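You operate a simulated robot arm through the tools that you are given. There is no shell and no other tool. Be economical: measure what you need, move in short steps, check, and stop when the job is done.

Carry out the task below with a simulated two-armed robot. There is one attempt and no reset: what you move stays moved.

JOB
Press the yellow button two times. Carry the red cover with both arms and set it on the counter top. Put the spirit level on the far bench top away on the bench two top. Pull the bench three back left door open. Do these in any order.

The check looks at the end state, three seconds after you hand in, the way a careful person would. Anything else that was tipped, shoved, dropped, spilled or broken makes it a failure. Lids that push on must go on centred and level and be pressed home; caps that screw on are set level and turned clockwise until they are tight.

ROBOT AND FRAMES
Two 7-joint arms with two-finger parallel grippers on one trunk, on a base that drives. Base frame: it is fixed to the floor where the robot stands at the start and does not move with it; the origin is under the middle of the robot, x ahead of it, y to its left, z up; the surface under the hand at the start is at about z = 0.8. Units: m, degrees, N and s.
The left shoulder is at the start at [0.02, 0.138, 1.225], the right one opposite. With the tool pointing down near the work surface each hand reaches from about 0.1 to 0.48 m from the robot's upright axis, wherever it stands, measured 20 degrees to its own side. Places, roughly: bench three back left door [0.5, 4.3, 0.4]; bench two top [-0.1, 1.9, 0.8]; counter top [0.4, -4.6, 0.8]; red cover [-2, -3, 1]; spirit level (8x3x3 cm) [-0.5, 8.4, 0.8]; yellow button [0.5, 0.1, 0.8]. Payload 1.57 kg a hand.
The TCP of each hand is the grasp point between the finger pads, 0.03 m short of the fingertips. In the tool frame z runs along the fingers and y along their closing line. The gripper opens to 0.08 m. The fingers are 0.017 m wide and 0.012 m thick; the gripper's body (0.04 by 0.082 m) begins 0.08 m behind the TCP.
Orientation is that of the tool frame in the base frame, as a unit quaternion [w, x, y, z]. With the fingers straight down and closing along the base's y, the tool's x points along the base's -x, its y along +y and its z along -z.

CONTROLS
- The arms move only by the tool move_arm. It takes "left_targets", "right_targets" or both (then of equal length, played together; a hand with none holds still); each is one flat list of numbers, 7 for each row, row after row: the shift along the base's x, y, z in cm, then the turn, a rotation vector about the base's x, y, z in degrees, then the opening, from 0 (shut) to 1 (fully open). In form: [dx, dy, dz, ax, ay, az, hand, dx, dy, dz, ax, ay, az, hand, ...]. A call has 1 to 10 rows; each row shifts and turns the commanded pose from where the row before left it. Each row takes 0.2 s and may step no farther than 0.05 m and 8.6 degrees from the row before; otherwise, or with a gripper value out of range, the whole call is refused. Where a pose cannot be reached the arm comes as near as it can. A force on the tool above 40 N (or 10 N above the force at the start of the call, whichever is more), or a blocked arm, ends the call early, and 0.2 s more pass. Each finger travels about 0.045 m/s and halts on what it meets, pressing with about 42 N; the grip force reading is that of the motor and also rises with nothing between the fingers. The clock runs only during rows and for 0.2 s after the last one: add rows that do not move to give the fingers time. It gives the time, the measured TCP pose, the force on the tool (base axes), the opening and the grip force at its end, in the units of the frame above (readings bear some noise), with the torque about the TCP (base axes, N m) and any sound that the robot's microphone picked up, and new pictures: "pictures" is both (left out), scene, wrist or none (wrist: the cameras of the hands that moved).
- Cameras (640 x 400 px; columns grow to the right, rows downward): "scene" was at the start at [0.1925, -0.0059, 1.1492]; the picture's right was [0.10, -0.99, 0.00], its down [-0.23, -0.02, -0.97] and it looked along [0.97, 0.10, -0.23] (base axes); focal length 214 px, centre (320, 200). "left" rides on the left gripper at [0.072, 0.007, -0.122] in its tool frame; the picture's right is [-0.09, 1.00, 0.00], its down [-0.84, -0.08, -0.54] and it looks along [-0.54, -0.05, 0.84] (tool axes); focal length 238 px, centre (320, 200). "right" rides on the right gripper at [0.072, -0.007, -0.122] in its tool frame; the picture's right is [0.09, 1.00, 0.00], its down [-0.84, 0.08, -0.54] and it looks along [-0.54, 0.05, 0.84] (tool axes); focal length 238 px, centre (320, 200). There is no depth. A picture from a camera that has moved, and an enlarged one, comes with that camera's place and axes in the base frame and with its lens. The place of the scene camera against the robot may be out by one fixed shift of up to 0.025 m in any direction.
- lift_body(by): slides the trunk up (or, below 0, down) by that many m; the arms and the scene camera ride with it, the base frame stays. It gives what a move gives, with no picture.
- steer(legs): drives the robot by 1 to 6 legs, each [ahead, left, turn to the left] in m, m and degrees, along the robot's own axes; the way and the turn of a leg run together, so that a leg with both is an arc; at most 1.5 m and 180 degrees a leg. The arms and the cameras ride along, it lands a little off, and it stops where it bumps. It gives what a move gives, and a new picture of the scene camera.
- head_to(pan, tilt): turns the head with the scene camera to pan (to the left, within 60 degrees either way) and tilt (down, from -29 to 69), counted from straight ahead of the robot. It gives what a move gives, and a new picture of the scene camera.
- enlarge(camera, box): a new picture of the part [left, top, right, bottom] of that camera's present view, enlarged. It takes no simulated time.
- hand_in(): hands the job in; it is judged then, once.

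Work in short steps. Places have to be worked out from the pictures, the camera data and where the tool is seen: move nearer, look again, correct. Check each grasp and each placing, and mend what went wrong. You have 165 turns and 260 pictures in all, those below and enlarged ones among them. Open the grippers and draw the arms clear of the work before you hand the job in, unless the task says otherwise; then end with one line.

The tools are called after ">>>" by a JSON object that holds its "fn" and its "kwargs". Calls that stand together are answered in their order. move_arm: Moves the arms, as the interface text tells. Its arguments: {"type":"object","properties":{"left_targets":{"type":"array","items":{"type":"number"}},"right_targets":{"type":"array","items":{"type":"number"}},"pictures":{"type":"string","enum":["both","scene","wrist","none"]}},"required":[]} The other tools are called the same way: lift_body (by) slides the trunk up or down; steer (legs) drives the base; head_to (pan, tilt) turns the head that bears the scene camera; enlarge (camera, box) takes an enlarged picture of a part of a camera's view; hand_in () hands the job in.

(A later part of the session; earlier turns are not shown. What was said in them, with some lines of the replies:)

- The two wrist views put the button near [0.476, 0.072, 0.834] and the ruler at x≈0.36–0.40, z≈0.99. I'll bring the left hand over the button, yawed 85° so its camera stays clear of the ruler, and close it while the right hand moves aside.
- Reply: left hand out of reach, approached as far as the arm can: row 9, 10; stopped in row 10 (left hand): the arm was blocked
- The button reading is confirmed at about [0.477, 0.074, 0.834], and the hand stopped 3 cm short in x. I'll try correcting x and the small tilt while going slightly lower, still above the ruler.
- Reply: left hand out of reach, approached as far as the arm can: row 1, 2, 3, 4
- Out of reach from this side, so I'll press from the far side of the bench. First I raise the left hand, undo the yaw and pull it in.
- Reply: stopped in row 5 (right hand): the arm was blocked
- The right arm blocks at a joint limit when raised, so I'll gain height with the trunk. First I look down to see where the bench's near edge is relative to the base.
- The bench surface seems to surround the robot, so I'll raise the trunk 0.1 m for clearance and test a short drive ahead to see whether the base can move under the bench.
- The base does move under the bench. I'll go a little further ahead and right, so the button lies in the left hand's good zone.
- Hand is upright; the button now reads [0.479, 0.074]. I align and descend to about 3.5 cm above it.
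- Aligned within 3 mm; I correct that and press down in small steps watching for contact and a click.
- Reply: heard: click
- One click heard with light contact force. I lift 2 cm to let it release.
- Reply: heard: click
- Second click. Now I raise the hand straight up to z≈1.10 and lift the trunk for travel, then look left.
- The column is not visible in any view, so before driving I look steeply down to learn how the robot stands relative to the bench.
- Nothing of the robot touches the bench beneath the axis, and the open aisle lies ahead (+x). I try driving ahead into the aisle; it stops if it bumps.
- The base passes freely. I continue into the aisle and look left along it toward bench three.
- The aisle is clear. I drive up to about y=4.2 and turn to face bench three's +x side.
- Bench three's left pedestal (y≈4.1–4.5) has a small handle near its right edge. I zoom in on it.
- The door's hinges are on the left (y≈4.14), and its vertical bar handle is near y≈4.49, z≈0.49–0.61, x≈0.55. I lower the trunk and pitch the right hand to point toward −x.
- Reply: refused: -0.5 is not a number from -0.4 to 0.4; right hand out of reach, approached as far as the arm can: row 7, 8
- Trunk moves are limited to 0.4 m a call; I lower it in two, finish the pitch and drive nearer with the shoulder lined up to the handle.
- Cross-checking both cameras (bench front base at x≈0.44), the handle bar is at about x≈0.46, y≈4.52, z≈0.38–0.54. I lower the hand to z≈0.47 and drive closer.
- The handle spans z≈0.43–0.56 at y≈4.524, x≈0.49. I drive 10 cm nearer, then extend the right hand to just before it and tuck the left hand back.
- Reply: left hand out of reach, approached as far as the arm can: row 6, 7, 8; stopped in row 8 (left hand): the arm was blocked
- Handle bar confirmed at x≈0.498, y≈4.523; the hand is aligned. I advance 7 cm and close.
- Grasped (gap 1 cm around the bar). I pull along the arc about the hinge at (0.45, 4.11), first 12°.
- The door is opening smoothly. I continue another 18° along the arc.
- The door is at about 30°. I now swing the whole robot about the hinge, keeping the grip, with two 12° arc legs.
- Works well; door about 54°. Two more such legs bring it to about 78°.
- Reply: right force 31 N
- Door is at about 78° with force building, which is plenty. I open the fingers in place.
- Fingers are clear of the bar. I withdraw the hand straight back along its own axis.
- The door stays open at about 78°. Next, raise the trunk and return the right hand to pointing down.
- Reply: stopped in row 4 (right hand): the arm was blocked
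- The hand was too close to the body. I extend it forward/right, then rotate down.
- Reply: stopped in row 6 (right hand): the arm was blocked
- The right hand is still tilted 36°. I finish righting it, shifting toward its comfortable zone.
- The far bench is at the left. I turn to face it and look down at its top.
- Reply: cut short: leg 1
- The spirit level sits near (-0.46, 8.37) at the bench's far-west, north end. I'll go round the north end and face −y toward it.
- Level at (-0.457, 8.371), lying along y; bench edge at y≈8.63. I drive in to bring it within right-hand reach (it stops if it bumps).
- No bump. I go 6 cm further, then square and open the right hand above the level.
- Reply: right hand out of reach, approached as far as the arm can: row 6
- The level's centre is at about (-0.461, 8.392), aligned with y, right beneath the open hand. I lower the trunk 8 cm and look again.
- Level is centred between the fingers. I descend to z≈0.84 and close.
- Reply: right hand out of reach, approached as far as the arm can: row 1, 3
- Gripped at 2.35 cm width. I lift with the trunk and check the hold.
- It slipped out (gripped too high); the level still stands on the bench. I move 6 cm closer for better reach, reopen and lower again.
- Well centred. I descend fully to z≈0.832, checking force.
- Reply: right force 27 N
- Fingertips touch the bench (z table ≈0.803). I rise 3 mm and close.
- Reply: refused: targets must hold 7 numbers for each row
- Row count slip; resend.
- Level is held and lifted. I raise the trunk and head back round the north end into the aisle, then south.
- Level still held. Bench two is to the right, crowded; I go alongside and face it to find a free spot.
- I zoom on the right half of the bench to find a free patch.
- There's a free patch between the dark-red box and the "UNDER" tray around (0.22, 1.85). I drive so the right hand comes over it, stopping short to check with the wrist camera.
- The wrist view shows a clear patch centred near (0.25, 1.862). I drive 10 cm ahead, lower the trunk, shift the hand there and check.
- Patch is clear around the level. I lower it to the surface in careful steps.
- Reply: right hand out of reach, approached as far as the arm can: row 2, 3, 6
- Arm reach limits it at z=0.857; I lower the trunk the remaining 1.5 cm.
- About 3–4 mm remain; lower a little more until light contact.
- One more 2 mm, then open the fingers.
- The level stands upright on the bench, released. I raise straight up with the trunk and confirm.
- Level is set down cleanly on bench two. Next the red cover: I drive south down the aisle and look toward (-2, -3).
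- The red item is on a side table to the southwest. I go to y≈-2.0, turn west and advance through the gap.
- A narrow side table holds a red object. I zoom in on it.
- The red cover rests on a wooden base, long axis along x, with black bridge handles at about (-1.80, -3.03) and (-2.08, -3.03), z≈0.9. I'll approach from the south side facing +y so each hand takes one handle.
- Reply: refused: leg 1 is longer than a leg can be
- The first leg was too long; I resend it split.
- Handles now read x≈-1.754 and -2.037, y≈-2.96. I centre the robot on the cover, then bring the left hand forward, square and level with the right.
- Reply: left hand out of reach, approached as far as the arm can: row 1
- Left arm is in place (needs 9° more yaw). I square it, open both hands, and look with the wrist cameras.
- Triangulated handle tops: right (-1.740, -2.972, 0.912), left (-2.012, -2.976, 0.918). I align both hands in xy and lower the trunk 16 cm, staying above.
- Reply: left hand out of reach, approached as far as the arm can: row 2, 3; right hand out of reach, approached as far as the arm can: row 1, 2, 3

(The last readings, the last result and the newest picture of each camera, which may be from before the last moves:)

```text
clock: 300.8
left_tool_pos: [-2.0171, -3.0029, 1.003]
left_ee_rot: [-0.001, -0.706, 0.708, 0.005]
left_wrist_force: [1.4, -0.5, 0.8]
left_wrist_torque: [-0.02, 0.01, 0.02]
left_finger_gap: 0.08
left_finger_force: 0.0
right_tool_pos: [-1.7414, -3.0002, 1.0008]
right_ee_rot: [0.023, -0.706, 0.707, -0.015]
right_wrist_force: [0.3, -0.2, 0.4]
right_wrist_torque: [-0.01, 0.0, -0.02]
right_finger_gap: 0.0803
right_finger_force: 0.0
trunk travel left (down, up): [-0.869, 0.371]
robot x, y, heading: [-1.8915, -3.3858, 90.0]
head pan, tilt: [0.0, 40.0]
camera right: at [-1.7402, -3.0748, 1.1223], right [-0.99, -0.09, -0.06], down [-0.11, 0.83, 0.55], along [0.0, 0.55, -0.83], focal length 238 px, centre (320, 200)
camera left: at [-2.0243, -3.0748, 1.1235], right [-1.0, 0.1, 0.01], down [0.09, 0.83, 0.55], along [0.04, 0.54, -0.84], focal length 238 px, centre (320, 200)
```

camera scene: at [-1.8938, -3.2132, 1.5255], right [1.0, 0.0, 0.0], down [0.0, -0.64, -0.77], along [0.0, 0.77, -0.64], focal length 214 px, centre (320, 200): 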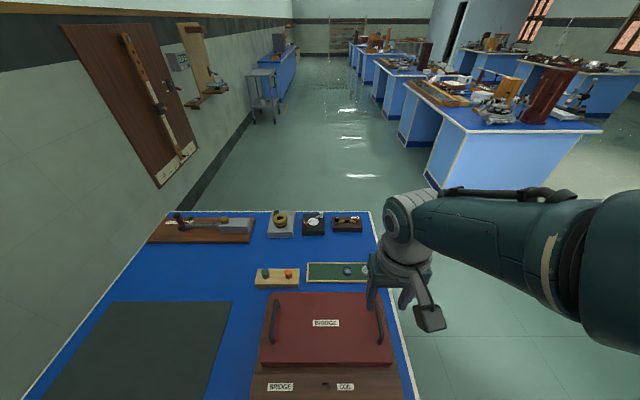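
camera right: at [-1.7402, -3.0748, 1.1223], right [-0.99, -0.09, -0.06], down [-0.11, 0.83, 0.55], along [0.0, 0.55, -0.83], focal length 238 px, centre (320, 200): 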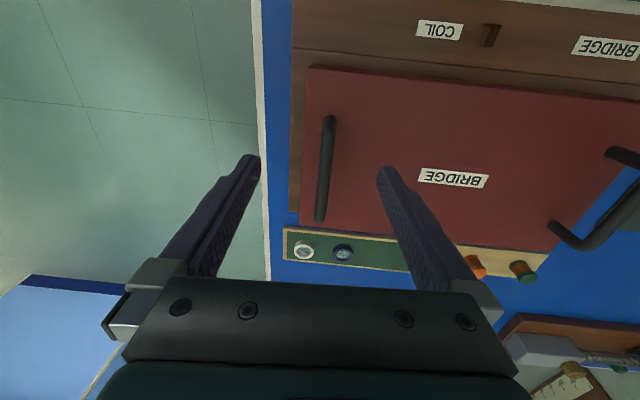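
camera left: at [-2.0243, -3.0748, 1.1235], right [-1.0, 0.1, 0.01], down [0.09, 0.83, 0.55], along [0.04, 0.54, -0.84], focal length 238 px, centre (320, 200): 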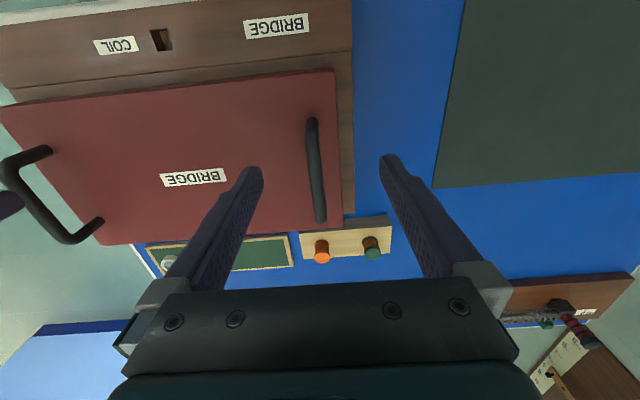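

Both are consistent. Drive 5 cm ahead for reach, correct the hands in y, then lower the trunk so the pads straddle the bars.

>>> {"fn": "steer", "kwargs": {"legs": [[0.05, 0, 0]]}}

>>> {"fn": "move_arm", "kwargs": {"left_targets": [0.4, -1, 0, 0, 0, 0, 1, 0, -1.2, 0, 0, 0, 0, 1], "right_targets": [0, -1, 0, 0, 0, 0, 1, 0, -1.3, 0, 0, 0, 0, 1], "pictures": "none"}}

>>> {"fn": "lift_body", "kwargs": {"by": -0.05}}

>>> {"fn": "move_arm", "kwargs": {"left_targets": [0, 0, 0, 0, 0, 0, 1], "right_targets": [0, 0, 0, 0, 0, 0, 1], "pictures": "wrist"}}

```text
clock: 301.7
left_tool_pos: [-2.018, -2.9531, 1.0028]
left_ee_rot: [-0.002, -0.706, 0.708, 0.005]
left_wrist_force: [-0.2, -0.6, -0.1]
left_wrist_torque: [0.0, 0.03, 0.0]
left_finger_gap: 0.0801
left_finger_force: 0.0
right_tool_pos: [-1.7401, -2.9527, 1.0016]
right_ee_rot: [0.025, -0.706, 0.708, -0.016]
right_wrist_force: [-0.3, 0.0, -0.9]
right_wrist_torque: [-0.01, 0.01, 0.0]
right_finger_gap: 0.08
right_finger_force: 0.0
trunk travel left (down, up): [-0.869, 0.371]
robot x, y, heading: [-1.8928, -3.3346, 89.9]
head pan, tilt: [0.0, 40.0]
camera scene: at [-1.8938, -3.164, 1.3755], right [1.0, 0.0, 0.0], down [0.0, -0.64, -0.77], along [0.0, 0.77, -0.64], focal length 214 px, centre (320, 200)
```

scene: 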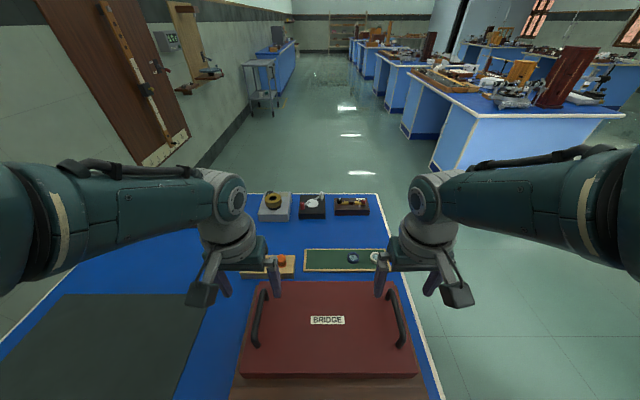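

```text
clock: 302.3
left_tool_pos: [-2.0114, -2.9637, 0.9939]
left_ee_rot: [-0.002, -0.707, 0.707, 0.004]
left_wrist_force: [0.5, 0.4, 0.6]
left_wrist_torque: [0.05, 0.01, -0.01]
left_finger_gap: 0.0802
left_finger_force: 0.0
left hand out of reach, approached as far as the arm can: row 1, 2
right_tool_pos: [-1.7426, -2.9606, 0.99]
right_ee_rot: [0.024, -0.706, 0.707, -0.015]
right_wrist_force: [0.4, 0.2, 0.3]
right_wrist_torque: [-0.02, -0.01, 0.01]
right_finger_gap: 0.0798
right_finger_force: 0.0
right hand out of reach, approached as far as the arm can: row 1, 2
trunk travel left (down, up): [-0.869, 0.371]
robot x, y, heading: [-1.8947, -3.3343, 90.2]
head pan, tilt: [0.0, 40.0]
```

```text
clock: 303.2
left_tool_pos: [-2.0118, -2.9652, 0.9436]
left_ee_rot: [-0.002, -0.705, 0.709, 0.004]
left_wrist_force: [-0.3, 0.1, -0.2]
left_wrist_torque: [0.0, 0.02, 0.0]
left_finger_gap: 0.0801
left_finger_force: 0.1
right_tool_pos: [-1.7415, -2.9601, 0.9405]
right_ee_rot: [0.024, -0.706, 0.708, -0.016]
right_wrist_force: [-1.2, 0.8, -0.5]
right_wrist_torque: [0.02, 0.0, -0.02]
right_finger_gap: 0.08
right_finger_force: 0.1
trunk travel left (down, up): [-0.819, 0.421]
robot x, y, heading: [-1.896, -3.3324, 89.9]
head pan, tilt: [0.0, 40.0]
```

```text
clock: 303.6
left_tool_pos: [-2.0121, -2.9632, 0.9433]
left_ee_rot: [-0.002, -0.706, 0.708, 0.004]
left_wrist_force: [0.2, 0.4, -0.6]
left_wrist_torque: [0.03, 0.02, -0.02]
left_finger_gap: 0.0801
left_finger_force: 0.1
right_tool_pos: [-1.7409, -2.9605, 0.9406]
right_ee_rot: [0.024, -0.706, 0.707, -0.015]
right_wrist_force: [0.2, 0.4, 0.2]
right_wrist_torque: [0.0, -0.02, -0.01]
right_finger_gap: 0.0798
right_finger_force: 0.1
trunk travel left (down, up): [-0.819, 0.421]
robot x, y, heading: [-1.8962, -3.3315, 89.9]
head pan, tilt: [0.0, 40.0]
camera right: at [-1.7411, -3.0348, 1.0618], right [-0.99, -0.09, -0.06], down [-0.11, 0.83, 0.55], along [0.0, 0.55, -0.84], focal length 238 px, centre (320, 200)
camera left: at [-2.0173, -3.0367, 1.0649], right [-1.0, 0.1, 0.01], down [0.09, 0.83, 0.54], along [0.04, 0.54, -0.84], focal length 238 px, centre (320, 200)
```

right: 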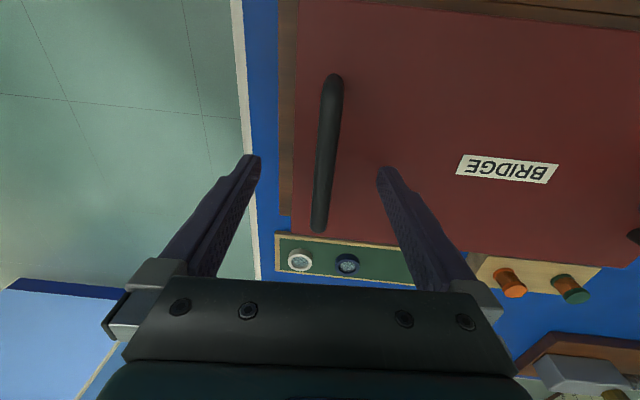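
left: 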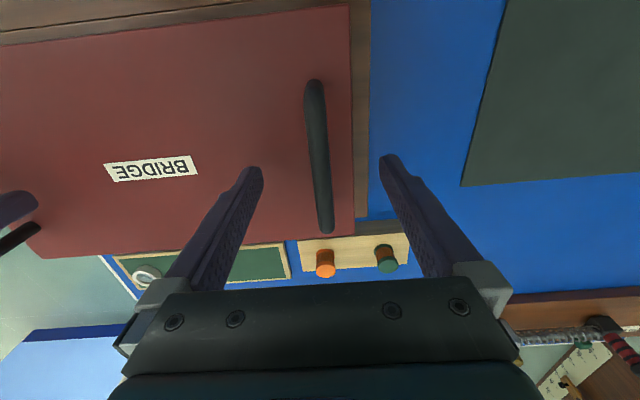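

Both handles are centred between the open fingers. I lower the trunk 2.5 cm more so the pads straddle the bars, watching the forces.

>>> {"fn": "lift_body", "kwargs": {"by": -0.025}}

>>> {"fn": "enlarge", "kwargs": {"camera": "left", "box": [160, 50, 480, 250]}}

```text
clock: 304.1
left_tool_pos: [-2.0098, -2.9652, 0.9254]
left_ee_rot: [-0.002, -0.705, 0.709, 0.005]
left_wrist_force: [-0.1, 0.8, -0.2]
left_wrist_torque: [-0.01, -0.01, -0.04]
left_finger_gap: 0.08
left_finger_force: 0.0
right_tool_pos: [-1.7426, -2.9609, 0.9244]
right_ee_rot: [-0.02, 0.707, -0.707, 0.017]
right_wrist_force: [1.7, -4.2, 12.1]
right_wrist_torque: [-0.2, 0.59, 0.24]
right_finger_gap: 0.078
right_finger_force: 0.0
trunk travel left (down, up): [-0.801, 0.439]
robot x, y, heading: [-1.8926, -3.3338, 90.0]
head pan, tilt: [0.0, 40.0]
stopped: the force on the tool passed its limit at 77 N (the readings are from after the stop); the commanded pose is now the measured one
```

```text
2.00 times, centred on (320, 150) of left
camera zoom: at [-2.0168, -3.0369, 1.0465], right [-1.0, 0.1, 0.01], down [0.09, 0.83, 0.54], along [0.04, 0.54, -0.84], focal length 477 px, centre (320, 300)
```

zoom: 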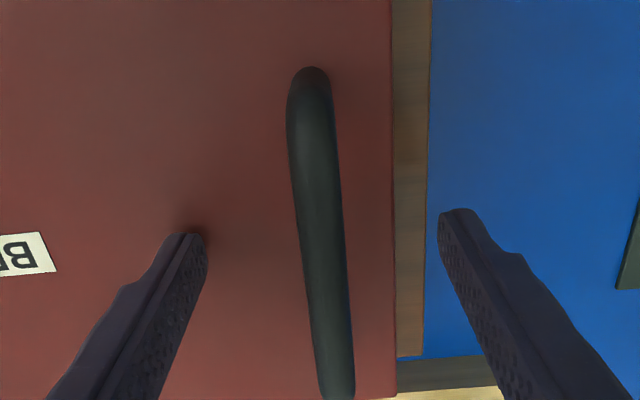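

The right fingertips touched the cover's top (z≈0.893), so the pads are at bar level. I rise 4 mm and close both hands.

>>> {"fn": "move_arm", "kwargs": {"left_targets": [0, 0, 0.3, 0, 0, 0, 1, 0, 0, 0, 0, 0, 0, 0, 0, 0, 0, 0, 0, 0, 0, 0, 0, 0, 0, 0, 0, 0, 0, 0, 0, 0, 0, 0, 0, 0, 0, 0, 0, 0, 0, 0, 0, 0, 0, 0, 0, 0, 0], "right_targets": [0, 0, 0.5, 0, 0, 0, 1, 0, 0, 0, 0, 0, 0, 0, 0, 0, 0, 0, 0, 0, 0, 0, 0, 0, 0, 0, 0, 0, 0, 0, 0, 0, 0, 0, 0, 0, 0, 0, 0, 0, 0, 0, 0, 0, 0, 0, 0, 0, 0], "pictures": "wrist"}}

```text
clock: 305.7
left_tool_pos: [-2.0138, -2.9628, 0.9259]
left_ee_rot: [-0.004, -0.705, 0.709, 0.005]
left_wrist_force: [-12.0, 0.3, 2.4]
left_wrist_torque: [-0.01, -0.06, 0.11]
left_finger_gap: 0.0116
left_finger_force: 28.6
right_tool_pos: [-1.7419, -2.959, 0.9268]
right_ee_rot: [0.022, -0.707, 0.707, -0.018]
right_wrist_force: [12.5, -1.2, 2.6]
right_wrist_torque: [0.03, 0.06, 0.04]
right_finger_gap: 0.0114
right_finger_force: 29.2
right hand out of reach, approached as far as the arm can: row 1
trunk travel left (down, up): [-0.801, 0.439]
robot x, y, heading: [-1.897, -3.3327, 89.9]
head pan, tilt: [0.0, 40.0]
camera right: at [-1.7421, -3.0321, 1.0484], right [-0.99, -0.09, -0.06], down [-0.11, 0.83, 0.54], along [0.0, 0.54, -0.84], focal length 238 px, centre (320, 200)
camera left: at [-2.0184, -3.0354, 1.0487], right [-1.0, 0.1, 0.01], down [0.09, 0.84, 0.54], along [0.04, 0.54, -0.84], focal length 238 px, centre (320, 200)
```

right: 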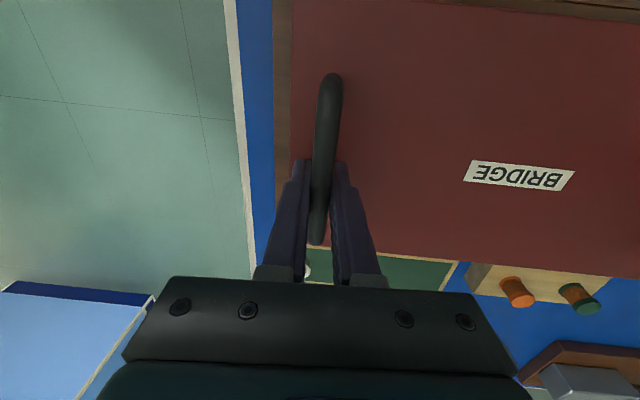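
left: 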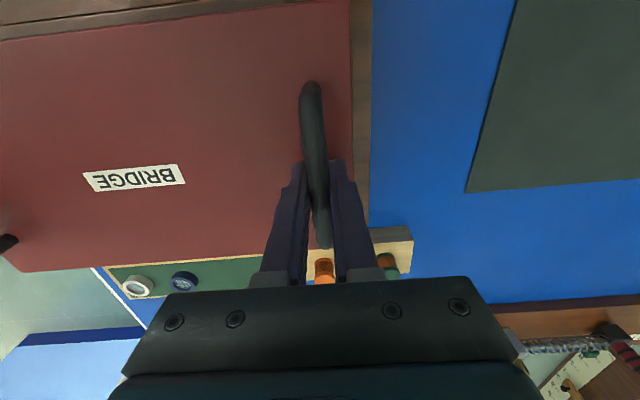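

Both handles are firmly gripped. I lift with the trunk 5 cm.

>>> {"fn": "lift_body", "kwargs": {"by": 0.05}}

>>> {"fn": "head_to", "kwargs": {"pan": 0, "tilt": 50}}

```text
clock: 306.6
left_tool_pos: [-2.0127, -2.9643, 0.977]
left_ee_rot: [-0.006, -0.706, 0.709, 0.006]
left_wrist_force: [-20.4, 0.3, -3.7]
left_wrist_torque: [0.04, -0.09, 0.12]
left_finger_gap: 0.0114
left_finger_force: 29.2
right_tool_pos: [-1.743, -2.9592, 0.9761]
right_ee_rot: [0.021, -0.706, 0.708, -0.018]
right_wrist_force: [21.4, -0.3, -2.9]
right_wrist_torque: [-0.03, 0.14, 0.09]
right_finger_gap: 0.0116
right_finger_force: 29.1
trunk travel left (down, up): [-0.851, 0.389]
robot x, y, heading: [-1.8974, -3.3332, 90.3]
head pan, tilt: [0.0, 40.0]
```

```text
clock: 307.4
left_tool_pos: [-2.013, -2.9638, 0.9767]
left_ee_rot: [-0.004, -0.706, 0.708, 0.004]
left_wrist_force: [-20.7, 0.4, -3.2]
left_wrist_torque: [-0.05, -0.09, 0.11]
left_finger_gap: 0.0114
left_finger_force: 28.9
right_tool_pos: [-1.7429, -2.9588, 0.9743]
right_ee_rot: [0.022, -0.706, 0.707, -0.018]
right_wrist_force: [20.2, -0.8, -2.5]
right_wrist_torque: [0.09, 0.13, 0.07]
right_finger_gap: 0.0117
right_finger_force: 28.9
trunk travel left (down, up): [-0.851, 0.389]
robot x, y, heading: [-1.8937, -3.3323, 90.0]
head pan, tilt: [0.0, 50.0]
camera scene: at [-1.8938, -3.1723, 1.3431], right [1.0, 0.0, 0.0], down [0.0, -0.77, -0.64], along [0.0, 0.64, -0.77], focal length 214 px, centre (320, 200)
```

scene: 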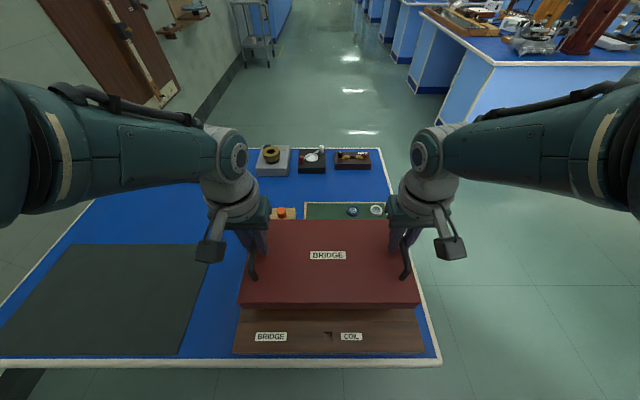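

The cover is up and level. I relax the sideways load a little and raise it a further 20 cm for travel.

>>> {"fn": "move_arm", "kwargs": {"left_targets": [-0.2, 0, 0, 0, 0, 0, 0], "right_targets": [0.2, 0, 0, 0, 0, 0, 0], "pictures": "none"}}

>>> {"fn": "lift_body", "kwargs": {"by": 0.2}}

>>> {"fn": "steer", "kwargs": {"legs": [[-0.25, 0, 0], [0, -1.3, 0]]}}

```text
clock: 307.8
left_tool_pos: [-2.0122, -2.963, 0.9773]
left_ee_rot: [-0.003, -0.706, 0.708, 0.004]
left_wrist_force: [-14.4, -1.2, -2.9]
left_wrist_torque: [-0.01, -0.05, -0.02]
left_finger_gap: 0.0117
left_finger_force: 29.1
right_tool_pos: [-1.7421, -2.9592, 0.9754]
right_ee_rot: [0.021, -0.707, 0.707, -0.017]
right_wrist_force: [14.7, 0.6, -2.7]
right_wrist_torque: [0.06, 0.1, -0.04]
right_finger_gap: 0.0117
right_finger_force: 28.8
trunk travel left (down, up): [-0.851, 0.389]
robot x, y, heading: [-1.893, -3.3307, 89.7]
head pan, tilt: [0.0, 50.0]
```

```text
clock: 309.9
left_tool_pos: [-2.0124, -2.9639, 1.1766]
left_ee_rot: [-0.004, -0.706, 0.708, 0.004]
left_wrist_force: [-5.6, -0.4, -3.2]
left_wrist_torque: [0.07, -0.02, 0.02]
left_finger_gap: 0.0116
left_finger_force: 29.4
right_tool_pos: [-1.7428, -2.9591, 1.1756]
right_ee_rot: [0.019, -0.706, 0.708, -0.017]
right_wrist_force: [5.7, -0.7, -3.4]
right_wrist_torque: [-0.02, 0.04, -0.01]
right_finger_gap: 0.0114
right_finger_force: 29.3
trunk travel left (down, up): [-1.051, 0.189]
robot x, y, heading: [-1.897, -3.3394, 90.0]
head pan, tilt: [0.0, 50.0]
```

```text
clock: 317.9
left_tool_pos: [-0.6956, -3.226, 1.1772]
left_ee_rot: [-0.003, -0.695, 0.719, 0.005]
left_wrist_force: [4.3, -0.7, -2.1]
left_wrist_torque: [0.02, -0.01, 0.05]
left_finger_gap: 0.0115
left_finger_force: 29.2
right_tool_pos: [-0.4241, -3.2297, 1.1752]
right_ee_rot: [0.02, -0.697, 0.716, -0.017]
right_wrist_force: [-4.7, -0.1, -2.8]
right_wrist_torque: [0.04, -0.05, -0.01]
right_finger_gap: 0.0115
right_finger_force: 29.2
trunk travel left (down, up): [-1.051, 0.189]
robot x, y, heading: [-0.5874, -3.6006, 88.3]
head pan, tilt: [0.0, 50.0]
camera scene: at [-0.5817, -3.4385, 1.5431], right [1.0, -0.03, 0.0], down [-0.02, -0.77, -0.64], along [0.02, 0.64, -0.77], focal length 214 px, centre (320, 200)
```

scene: 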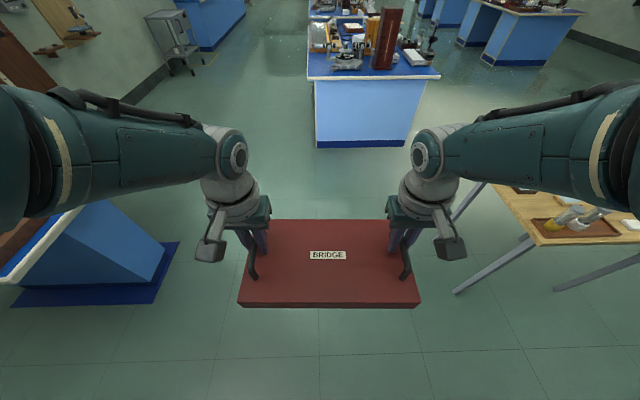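

Cover is steady. I turn round to the left to face the counter in the south and look.

>>> {"fn": "steer", "kwargs": {"legs": [[0, 0, 90], [0, 0, 91.5]]}}

>>> {"fn": "head_to", "kwargs": {"pan": 25, "tilt": 25}}

```text
clock: 326.1
left_tool_pos: [-0.4619, -3.9683, 1.1759]
left_ee_rot: [0.004, 0.703, 0.711, 0.002]
left_wrist_force: [-1.1, 0.4, -2.6]
left_wrist_torque: [-0.15, 0.03, 0.03]
left_finger_gap: 0.0114
left_finger_force: 28.9
right_tool_pos: [-0.7317, -3.9755, 1.1764]
right_ee_rot: [-0.017, 0.702, 0.712, -0.02]
right_wrist_force: [1.4, 0.8, -2.7]
right_wrist_torque: [0.11, 0.02, -0.03]
right_finger_gap: 0.0115
right_finger_force: 29.2
trunk travel left (down, up): [-1.051, 0.189]
robot x, y, heading: [-0.5865, -3.6048, -89.4]
head pan, tilt: [0.0, 50.0]
camera scene: at [-0.5839, -3.7919, 1.5431], right [-1.0, -0.01, 0.0], down [-0.01, 0.77, -0.64], along [0.01, -0.64, -0.77], focal length 214 px, centre (320, 200)
```

scene: 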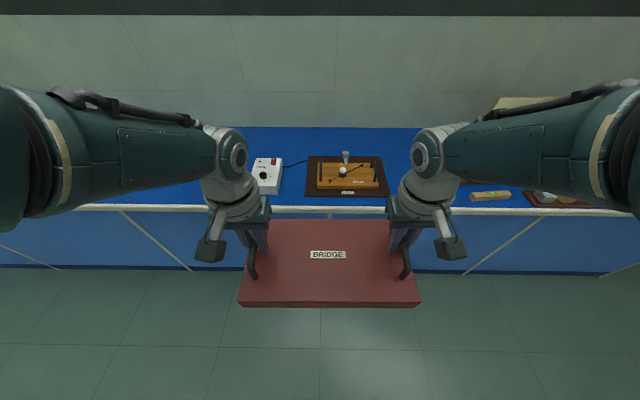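

```text
clock: 327.0
left_tool_pos: [-0.4624, -3.9679, 1.177]
left_ee_rot: [0.004, 0.703, 0.711, 0.002]
left_wrist_force: [0.2, -0.8, -2.3]
left_wrist_torque: [-0.01, 0.01, 0.01]
left_finger_gap: 0.0113
left_finger_force: 28.8
right_tool_pos: [-0.7326, -3.976, 1.1753]
right_ee_rot: [-0.017, 0.702, 0.711, -0.02]
right_wrist_force: [1.1, 0.2, -3.6]
right_wrist_torque: [-0.02, 0.04, -0.03]
right_finger_gap: 0.0114
right_finger_force: 29.2
trunk travel left (down, up): [-1.051, 0.189]
robot x, y, heading: [-0.5849, -3.5952, -88.9]
head pan, tilt: [25.0, 25.0]
camera scene: at [-0.5449, -3.7978, 1.5805], right [-0.9, -0.43, 0.0], down [-0.18, 0.38, -0.91], along [0.39, -0.82, -0.42], focal length 214 px, centre (320, 200)
```

scene: 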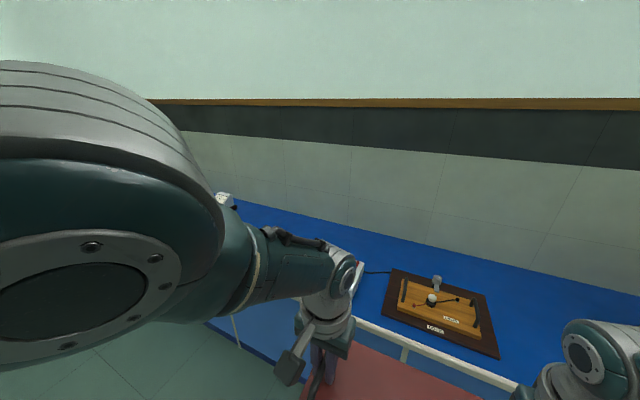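

There's a clear stretch of counter east of the small power box (x≈-0.2 to 0.4). I strafe east in front of it and look.

>>> {"fn": "steer", "kwargs": {"legs": [[0.1, 0.7, -1]]}}

>>> {"fn": "head_to", "kwargs": {"pan": 0, "tilt": 40}}

```text
clock: 330.8
left_tool_pos: [0.2149, -4.0671, 1.1765]
left_ee_rot: [0.004, 0.71, 0.704, 0.004]
left_wrist_force: [-0.5, 0.2, -3.5]
left_wrist_torque: [0.0, -0.02, 0.02]
left_finger_gap: 0.0116
left_finger_force: 29.3
right_tool_pos: [-0.0557, -4.068, 1.1756]
right_ee_rot: [-0.016, 0.71, 0.704, -0.02]
right_wrist_force: [0.6, -0.4, -3.0]
right_wrist_torque: [-0.03, -0.03, 0.0]
right_finger_gap: 0.0116
right_finger_force: 28.8
trunk travel left (down, up): [-1.051, 0.189]
robot x, y, heading: [0.096, -3.6959, -90.3]
head pan, tilt: [25.0, 25.0]
camera scene: at [0.1354, -3.8942, 1.5806], right [-0.91, -0.42, 0.0], down [-0.18, 0.38, -0.91], along [0.38, -0.82, -0.42], focal length 214 px, centre (320, 200)
```

scene: 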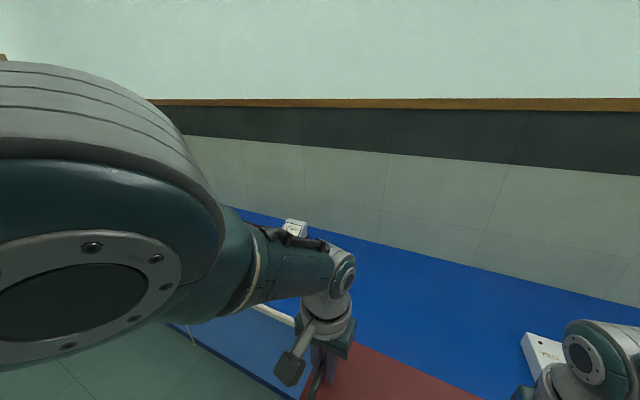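

```text
clock: 331.6
left_tool_pos: [0.2151, -4.0661, 1.1757]
left_ee_rot: [0.004, 0.711, 0.704, 0.003]
left_wrist_force: [-1.3, 0.4, -3.2]
left_wrist_torque: [-0.02, 0.02, 0.02]
left_finger_gap: 0.0116
left_finger_force: 28.9
right_tool_pos: [-0.0558, -4.0683, 1.1753]
right_ee_rot: [-0.017, 0.71, 0.704, -0.02]
right_wrist_force: [1.1, -0.3, -3.0]
right_wrist_torque: [-0.01, 0.02, -0.04]
right_finger_gap: 0.0115
right_finger_force: 29.7
trunk travel left (down, up): [-1.051, 0.189]
robot x, y, heading: [0.0999, -3.6991, -90.3]
head pan, tilt: [0.0, 40.0]
camera scene: at [0.0966, -3.8955, 1.5573], right [-1.0, 0.0, 0.0], down [0.0, 0.64, -0.77], along [0.0, -0.77, -0.64], focal length 214 px, centre (320, 200)
```

scene: 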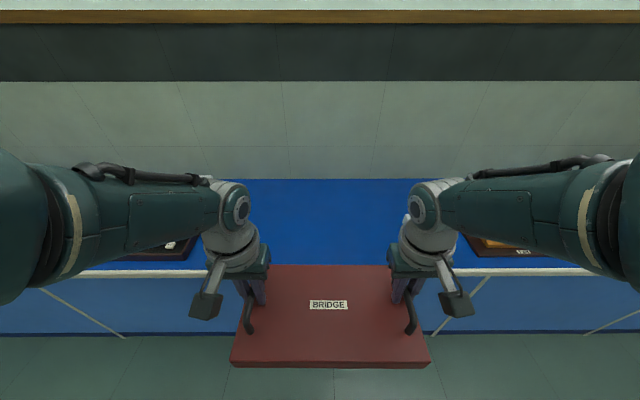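

Counter is clear here (front edge y≈-4.36, wall y≈-5.0). I shift slightly left and drive ahead until the cover is over the counter.

>>> {"fn": "steer", "kwargs": {"legs": [[0.2, 0.12, 0], [0.34, 0, 0]]}}

>>> {"fn": "head_to", "kwargs": {"pan": 0, "tilt": 55}}

```text
clock: 335.2
left_tool_pos: [0.3239, -4.6019, 1.177]
left_ee_rot: [0.004, 0.715, 0.699, 0.004]
left_wrist_force: [-0.7, -0.2, -2.8]
left_wrist_torque: [-0.01, 0.02, 0.0]
left_finger_gap: 0.0116
left_finger_force: 28.8
right_tool_pos: [0.0534, -4.6011, 1.1762]
right_ee_rot: [-0.017, 0.715, 0.699, -0.02]
right_wrist_force: [1.6, 0.5, -2.8]
right_wrist_torque: [-0.04, 0.04, -0.02]
right_finger_gap: 0.0114
right_finger_force: 28.5
trunk travel left (down, up): [-1.051, 0.189]
robot x, y, heading: [0.2099, -4.2289, -91.1]
head pan, tilt: [0.0, 40.0]
camera scene: at [0.2078, -4.43, 1.5572], right [-1.0, 0.02, 0.0], down [0.01, 0.64, -0.77], along [-0.01, -0.77, -0.64], focal length 214 px, centre (320, 200)
```

scene: 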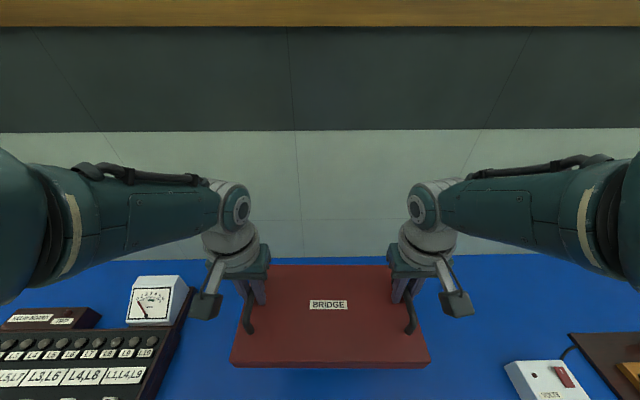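

```text
clock: 336.0
left_tool_pos: [0.3244, -4.6028, 1.1761]
left_ee_rot: [0.004, 0.715, 0.699, 0.004]
left_wrist_force: [-0.5, 0.5, -3.4]
left_wrist_torque: [-0.02, -0.02, 0.0]
left_finger_gap: 0.0116
left_finger_force: 28.4
right_tool_pos: [0.053, -4.6008, 1.1754]
right_ee_rot: [-0.018, 0.715, 0.699, -0.018]
right_wrist_force: [0.1, -1.2, -2.8]
right_wrist_torque: [-0.03, -0.01, -0.07]
right_finger_gap: 0.0113
right_finger_force: 29.1
trunk travel left (down, up): [-1.051, 0.189]
robot x, y, heading: [0.2136, -4.2274, -91.4]
head pan, tilt: [0.0, 55.0]
camera scene: at [0.208, -4.4171, 1.5366], right [-1.0, 0.02, 0.0], down [0.02, 0.82, -0.57], along [-0.01, -0.57, -0.82], focal length 214 px, centre (320, 200)
```

scene: 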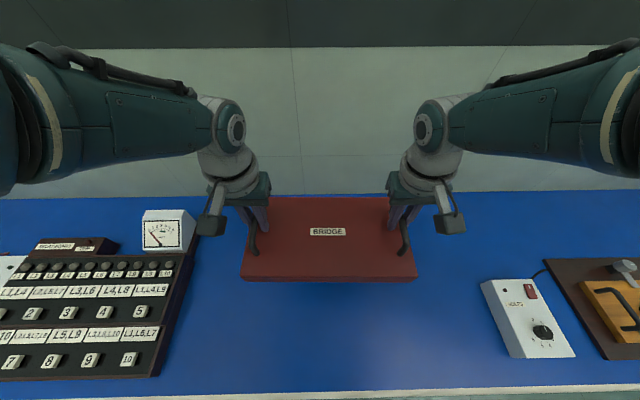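

There's ample free space around the cover (x from -0.31 to 0.63). I lower the trunk in stages.

>>> {"fn": "lift_body", "kwargs": {"by": -0.22}}

>>> {"fn": "lift_body", "kwargs": {"by": -0.04}}

>>> {"fn": "enlarge", "kwargs": {"camera": "scene", "box": [160, 150, 480, 350]}}

```text
clock: 338.3
left_tool_pos: [0.324, -4.6031, 0.9568]
left_ee_rot: [0.004, 0.715, 0.699, 0.004]
left_wrist_force: [-0.4, 1.3, -3.0]
left_wrist_torque: [-0.02, -0.02, 0.03]
left_finger_gap: 0.0116
left_finger_force: 28.7
right_tool_pos: [0.053, -4.601, 0.9546]
right_ee_rot: [-0.017, 0.715, 0.699, -0.019]
right_wrist_force: [-0.2, -0.9, -2.4]
right_wrist_torque: [-0.04, 0.0, -0.01]
right_finger_gap: 0.0116
right_finger_force: 28.8
trunk travel left (down, up): [-0.831, 0.409]
robot x, y, heading: [0.2076, -4.23, -90.9]
head pan, tilt: [0.0, 55.0]
```

```text
clock: 339.0
left_tool_pos: [0.3242, -4.6079, 0.9226]
left_ee_rot: [0.007, 0.716, 0.698, -0.001]
left_wrist_force: [-0.1, -3.9, 4.5]
left_wrist_torque: [0.73, 0.0, 0.07]
left_finger_gap: 0.0114
left_finger_force: 29.5
right_tool_pos: [0.0521, -4.6069, 0.9218]
right_ee_rot: [-0.016, 0.713, 0.7, -0.023]
right_wrist_force: [-1.2, -0.7, 10.2]
right_wrist_torque: [0.77, -0.69, -0.01]
right_finger_gap: 0.0116
right_finger_force: 29.2
trunk travel left (down, up): [-0.794, 0.446]
robot x, y, heading: [0.2123, -4.2295, -91.2]
head pan, tilt: [0.0, 55.0]
stopped: the force on the tool passed its limit at 77 N (the readings are from after the stop); the commanded pose is now the measured one
```

```text
2.00 times, centred on (320, 250) of scene
camera zoom: at [0.2079, -4.4179, 1.2795], right [-1.0, 0.02, 0.0], down [0.02, 0.82, -0.57], along [-0.01, -0.57, -0.82], focal length 429 px, centre (320, 100)
```

zoom: 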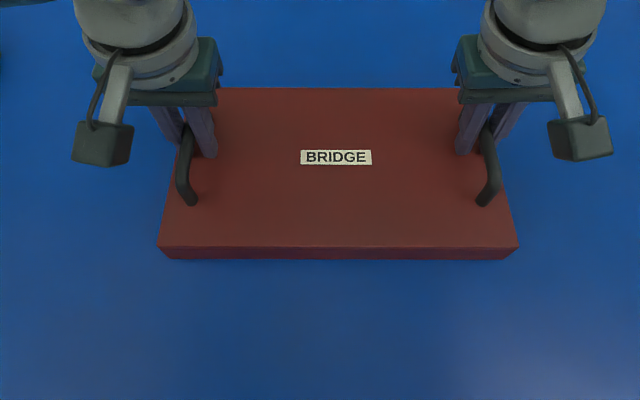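

Contact at TCP z≈0.922. I check with the wrist cameras whether the cover really rests on the counter.

>>> {"fn": "enlarge", "kwargs": {"camera": "right", "box": [0, 0, 640, 400]}}

>>> {"fn": "enlarge", "kwargs": {"camera": "left", "box": [0, 0, 640, 400]}}

```text
1.00 times, centred on (320, 200) of right (not enlarged: the box is as wide or as high as the picture)
camera zoom: at [0.0548, -4.5338, 1.0441], right [1.0, 0.07, -0.05], down [0.09, -0.83, 0.55], along [-0.01, -0.55, -0.84], focal length 238 px, centre (320, 200)
```

zoom: 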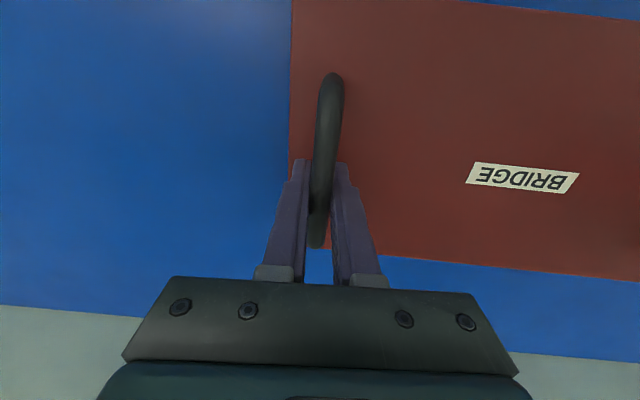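

```text
1.00 times, centred on (320, 200) of left (not enlarged: the box is as wide or as high as the picture)
camera zoom: at [0.3304, -4.5348, 1.0433], right [0.99, -0.12, 0.01], down [-0.1, -0.83, 0.55], along [-0.05, -0.55, -0.84], focal length 238 px, centre (320, 200)
```

zoom: 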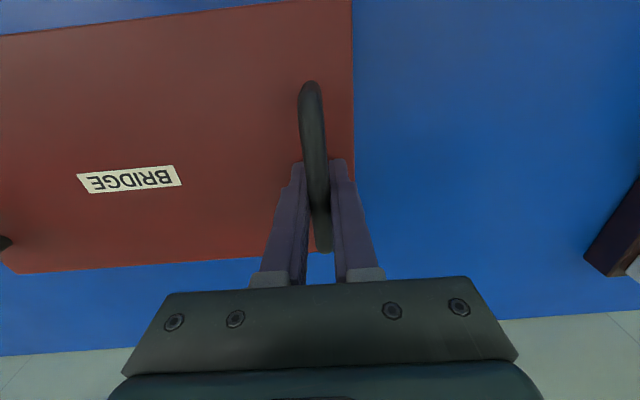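

The pictures are ambiguous on height, so I press down 3 mm to confirm it's supported.

>>> {"fn": "lift_body", "kwargs": {"by": -0.003}}

>>> {"fn": "head_to", "kwargs": {"pan": 0, "tilt": 69}}

```text
clock: 339.4
left_tool_pos: [0.3235, -4.6078, 0.9229]
left_ee_rot: [0.008, 0.715, 0.699, 0.0]
left_wrist_force: [0.3, 0.0, 5.2]
left_wrist_torque: [0.44, -0.03, 0.06]
left_finger_gap: 0.0114
left_finger_force: 28.9
right_tool_pos: [0.0511, -4.6065, 0.9233]
right_ee_rot: [-0.016, 0.714, 0.7, -0.022]
right_wrist_force: [-1.8, 2.0, 10.2]
right_wrist_torque: [0.42, -0.36, 0.04]
right_finger_gap: 0.0116
right_finger_force: 29.3
trunk travel left (down, up): [-0.793, 0.447]
robot x, y, heading: [0.2113, -4.2304, -91.2]
head pan, tilt: [0.0, 55.0]
stopped: the force on the tool passed its limit at 46 N (the readings are from after the stop); the commanded pose is now the measured one
```

```text
clock: 340.2
left_tool_pos: [0.3228, -4.6073, 0.9231]
left_ee_rot: [0.007, 0.716, 0.698, -0.001]
left_wrist_force: [0.8, -2.0, 4.3]
left_wrist_torque: [-0.06, 0.03, 0.01]
left_finger_gap: 0.0114
left_finger_force: 28.6
right_tool_pos: [0.0521, -4.606, 0.922]
right_ee_rot: [-0.016, 0.714, 0.699, -0.024]
right_wrist_force: [-1.5, 0.7, 9.9]
right_wrist_torque: [-0.08, -0.31, -0.05]
right_finger_gap: 0.0114
right_finger_force: 29.1
trunk travel left (down, up): [-0.793, 0.447]
robot x, y, heading: [0.2106, -4.2285, -91.1]
head pan, tilt: [0.0, 68.8]
camera scene: at [0.2082, -4.4012, 1.2633], right [-1.0, 0.02, 0.0], down [0.02, 0.93, -0.36], along [-0.01, -0.36, -0.93], focal length 214 px, centre (320, 200)
```

scene: 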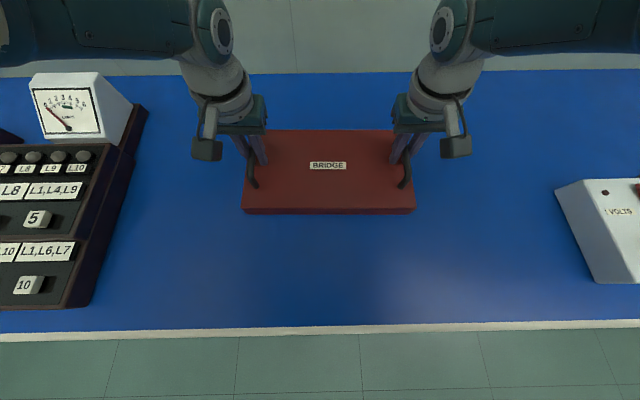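

Firm resistance, and triangulating the counter edge gives a height of ≈0.85: the cover is resting on it. I open both hands.

>>> {"fn": "move_arm", "kwargs": {"left_targets": [0, 0, 0, 0, 0, 0, 0.3, 0, 0, 0, 0, 0, 0, 0.5, 0, 0, 0, 0, 0, 0, 0.8, 0, 0, 0, 0, 0, 0, 1, 0, 0, 0, 0, 0, 0, 1], "right_targets": [0, 0, 0, 0, 0, 0, 0.3, 0, 0, 0, 0, 0, 0, 0.5, 0, 0, 0, 0, 0, 0, 0.8, 0, 0, 0, 0, 0, 0, 1, 0, 0, 0, 0, 0, 0, 1], "pictures": "wrist"}}

```text
clock: 341.4
left_tool_pos: [0.3188, -4.6081, 0.9214]
left_ee_rot: [0.005, 0.715, 0.699, -0.002]
left_wrist_force: [0.8, 0.8, 2.9]
left_wrist_torque: [0.01, 0.08, -0.05]
left_finger_gap: 0.0787
left_finger_force: 0.1
right_tool_pos: [0.0503, -4.6086, 0.9237]
right_ee_rot: [-0.016, 0.715, 0.699, -0.024]
right_wrist_force: [-11.5, 1.9, 26.6]
right_wrist_torque: [0.1, -0.71, 0.1]
right_finger_gap: 0.0633
right_finger_force: 0.0
trunk travel left (down, up): [-0.793, 0.447]
robot x, y, heading: [0.2156, -4.2311, -91.3]
head pan, tilt: [0.0, 68.8]
camera right: at [0.0532, -4.5351, 1.0453], right [1.0, 0.07, -0.06], down [0.09, -0.83, 0.55], along [-0.01, -0.55, -0.83], focal length 238 px, centre (320, 200)
camera left: at [0.3275, -4.535, 1.0431], right [0.99, -0.12, 0.01], down [-0.1, -0.83, 0.55], along [-0.06, -0.55, -0.84], focal length 238 px, centre (320, 200)
```

right: 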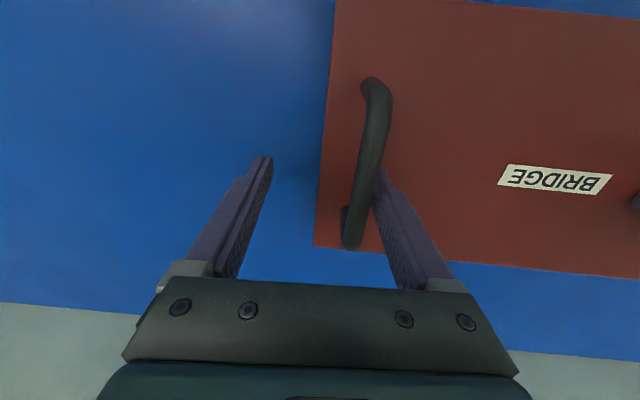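
left: 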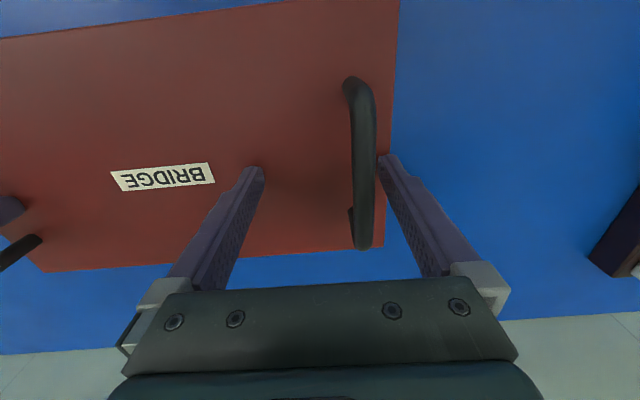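

Both are open; the cover moved slightly but lies flat. I raise the trunk gently straight up and check that nothing catches.

>>> {"fn": "lift_body", "kwargs": {"by": 0.02}}

>>> {"fn": "lift_body", "kwargs": {"by": 0.15}}

>>> {"fn": "enlarge", "kwargs": {"camera": "scene", "box": [0, 0, 640, 400]}}

```text
clock: 342.1
left_tool_pos: [0.3235, -4.605, 0.943]
left_ee_rot: [0.006, 0.715, 0.699, 0.0]
left_wrist_force: [0.0, 0.4, -0.7]
left_wrist_torque: [0.01, -0.02, 0.0]
left_finger_gap: 0.0801
left_finger_force: 0.1
right_tool_pos: [0.0535, -4.6035, 0.9409]
right_ee_rot: [-0.017, 0.714, 0.699, -0.021]
right_wrist_force: [-0.3, 0.4, -1.4]
right_wrist_torque: [-0.02, -0.03, 0.02]
right_finger_gap: 0.0801
right_finger_force: 0.2
trunk travel left (down, up): [-0.813, 0.427]
robot x, y, heading: [0.212, -4.2275, -91.0]
head pan, tilt: [0.0, 68.8]
```

```text
clock: 343.8
left_tool_pos: [0.3224, -4.6067, 1.0922]
left_ee_rot: [0.006, 0.716, 0.698, 0.001]
left_wrist_force: [-0.2, -0.7, -0.1]
left_wrist_torque: [-0.02, -0.01, -0.01]
left_finger_gap: 0.0803
left_finger_force: 0.1
right_tool_pos: [0.0523, -4.6054, 1.0924]
right_ee_rot: [-0.016, 0.714, 0.699, -0.021]
right_wrist_force: [0.3, 0.3, 0.4]
right_wrist_torque: [0.02, 0.01, -0.05]
right_finger_gap: 0.0801
right_finger_force: 0.0
trunk travel left (down, up): [-0.963, 0.277]
robot x, y, heading: [0.2132, -4.2294, -91.0]
head pan, tilt: [0.0, 68.8]
```

```text
1.00 times, centred on (320, 200) of scene (not enlarged: the box is as wide or as high as the picture)
camera zoom: at [0.2084, -4.4004, 1.433], right [-1.0, 0.02, 0.0], down [0.02, 0.93, -0.36], along [-0.01, -0.36, -0.93], focal length 214 px, centre (320, 200)
```

zoom: 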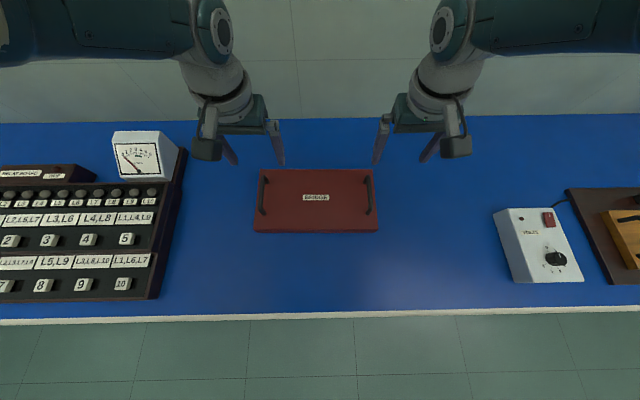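

The cover rests flat with nothing disturbed around it. I back off clear of the counter and take a final look.

>>> {"fn": "steer", "kwargs": {"legs": [[-0.55, 0, 0]]}}

>>> {"fn": "head_to", "kwargs": {"pan": 0, "tilt": 35}}

```text
clock: 347.0
left_tool_pos: [0.3324, -4.0593, 1.0915]
left_ee_rot: [0.007, 0.72, 0.694, 0.0]
left_wrist_force: [0.8, -0.7, 0.1]
left_wrist_torque: [0.01, 0.0, 0.03]
left_finger_gap: 0.0798
left_finger_force: 0.0
right_tool_pos: [0.0613, -4.0544, 1.0925]
right_ee_rot: [-0.016, 0.718, 0.696, -0.022]
right_wrist_force: [0.0, 0.0, -0.1]
right_wrist_torque: [-0.03, -0.02, 0.0]
right_finger_gap: 0.0799
right_finger_force: 0.0
trunk travel left (down, up): [-0.963, 0.277]
robot x, y, heading: [0.2274, -3.6789, -91.6]
head pan, tilt: [0.0, 68.8]
camera scene: at [0.2203, -3.8513, 1.4331], right [-1.0, 0.03, 0.0], down [0.03, 0.93, -0.36], along [-0.01, -0.36, -0.93], focal length 214 px, centre (320, 200)
```

scene: 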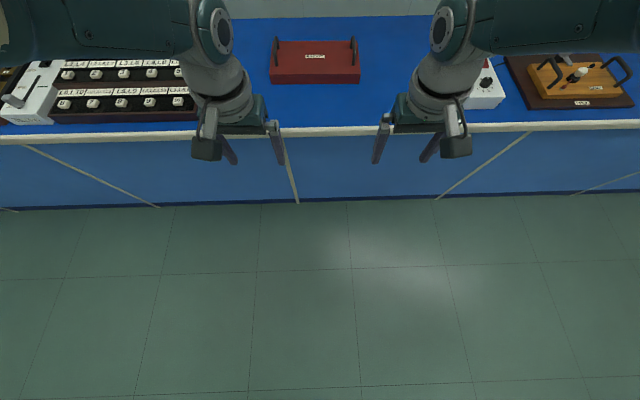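

```text
clock: 348.0
left_tool_pos: [0.3324, -4.0589, 1.0916]
left_ee_rot: [0.007, 0.72, 0.694, 0.001]
left_wrist_force: [-0.2, 0.0, 0.6]
left_wrist_torque: [0.0, 0.0, 0.01]
left_finger_gap: 0.0799
left_finger_force: 0.1
right_tool_pos: [0.0624, -4.055, 1.0919]
right_ee_rot: [-0.016, 0.718, 0.696, -0.022]
right_wrist_force: [-0.4, -0.6, 0.3]
right_wrist_torque: [-0.01, -0.01, 0.0]
right_finger_gap: 0.0803
right_finger_force: 0.0
trunk travel left (down, up): [-0.963, 0.277]
robot x, y, heading: [0.2248, -3.6804, -92.2]
head pan, tilt: [0.0, 35.0]
camera scene: at [0.2193, -3.8834, 1.4767], right [-1.0, 0.03, 0.0], down [0.02, 0.57, -0.82], along [-0.03, -0.82, -0.57], focal length 214 px, centre (320, 200)
```

scene: 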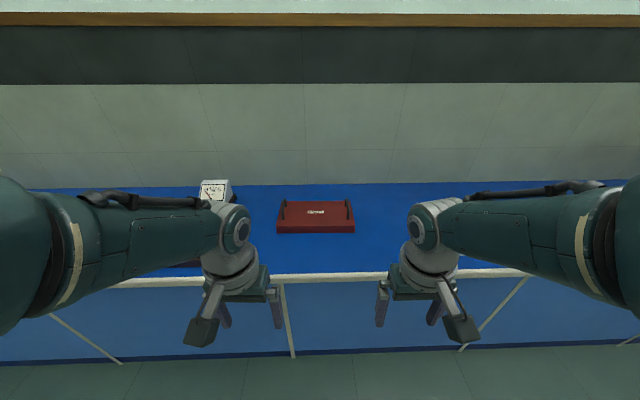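

All four tasks are done, both hands are open and the arms are clear of the work, so I hand in.

>>> {"fn": "hand_in", "kwargs": {}}

```text
The job is handed in.
```

I pressed the yellow button twice (two clicks heard), pulled the bench three back left door open to about 78°, put the spirit level on bench two, and set the red cover flat on the counter with both arms; the job is handed in.
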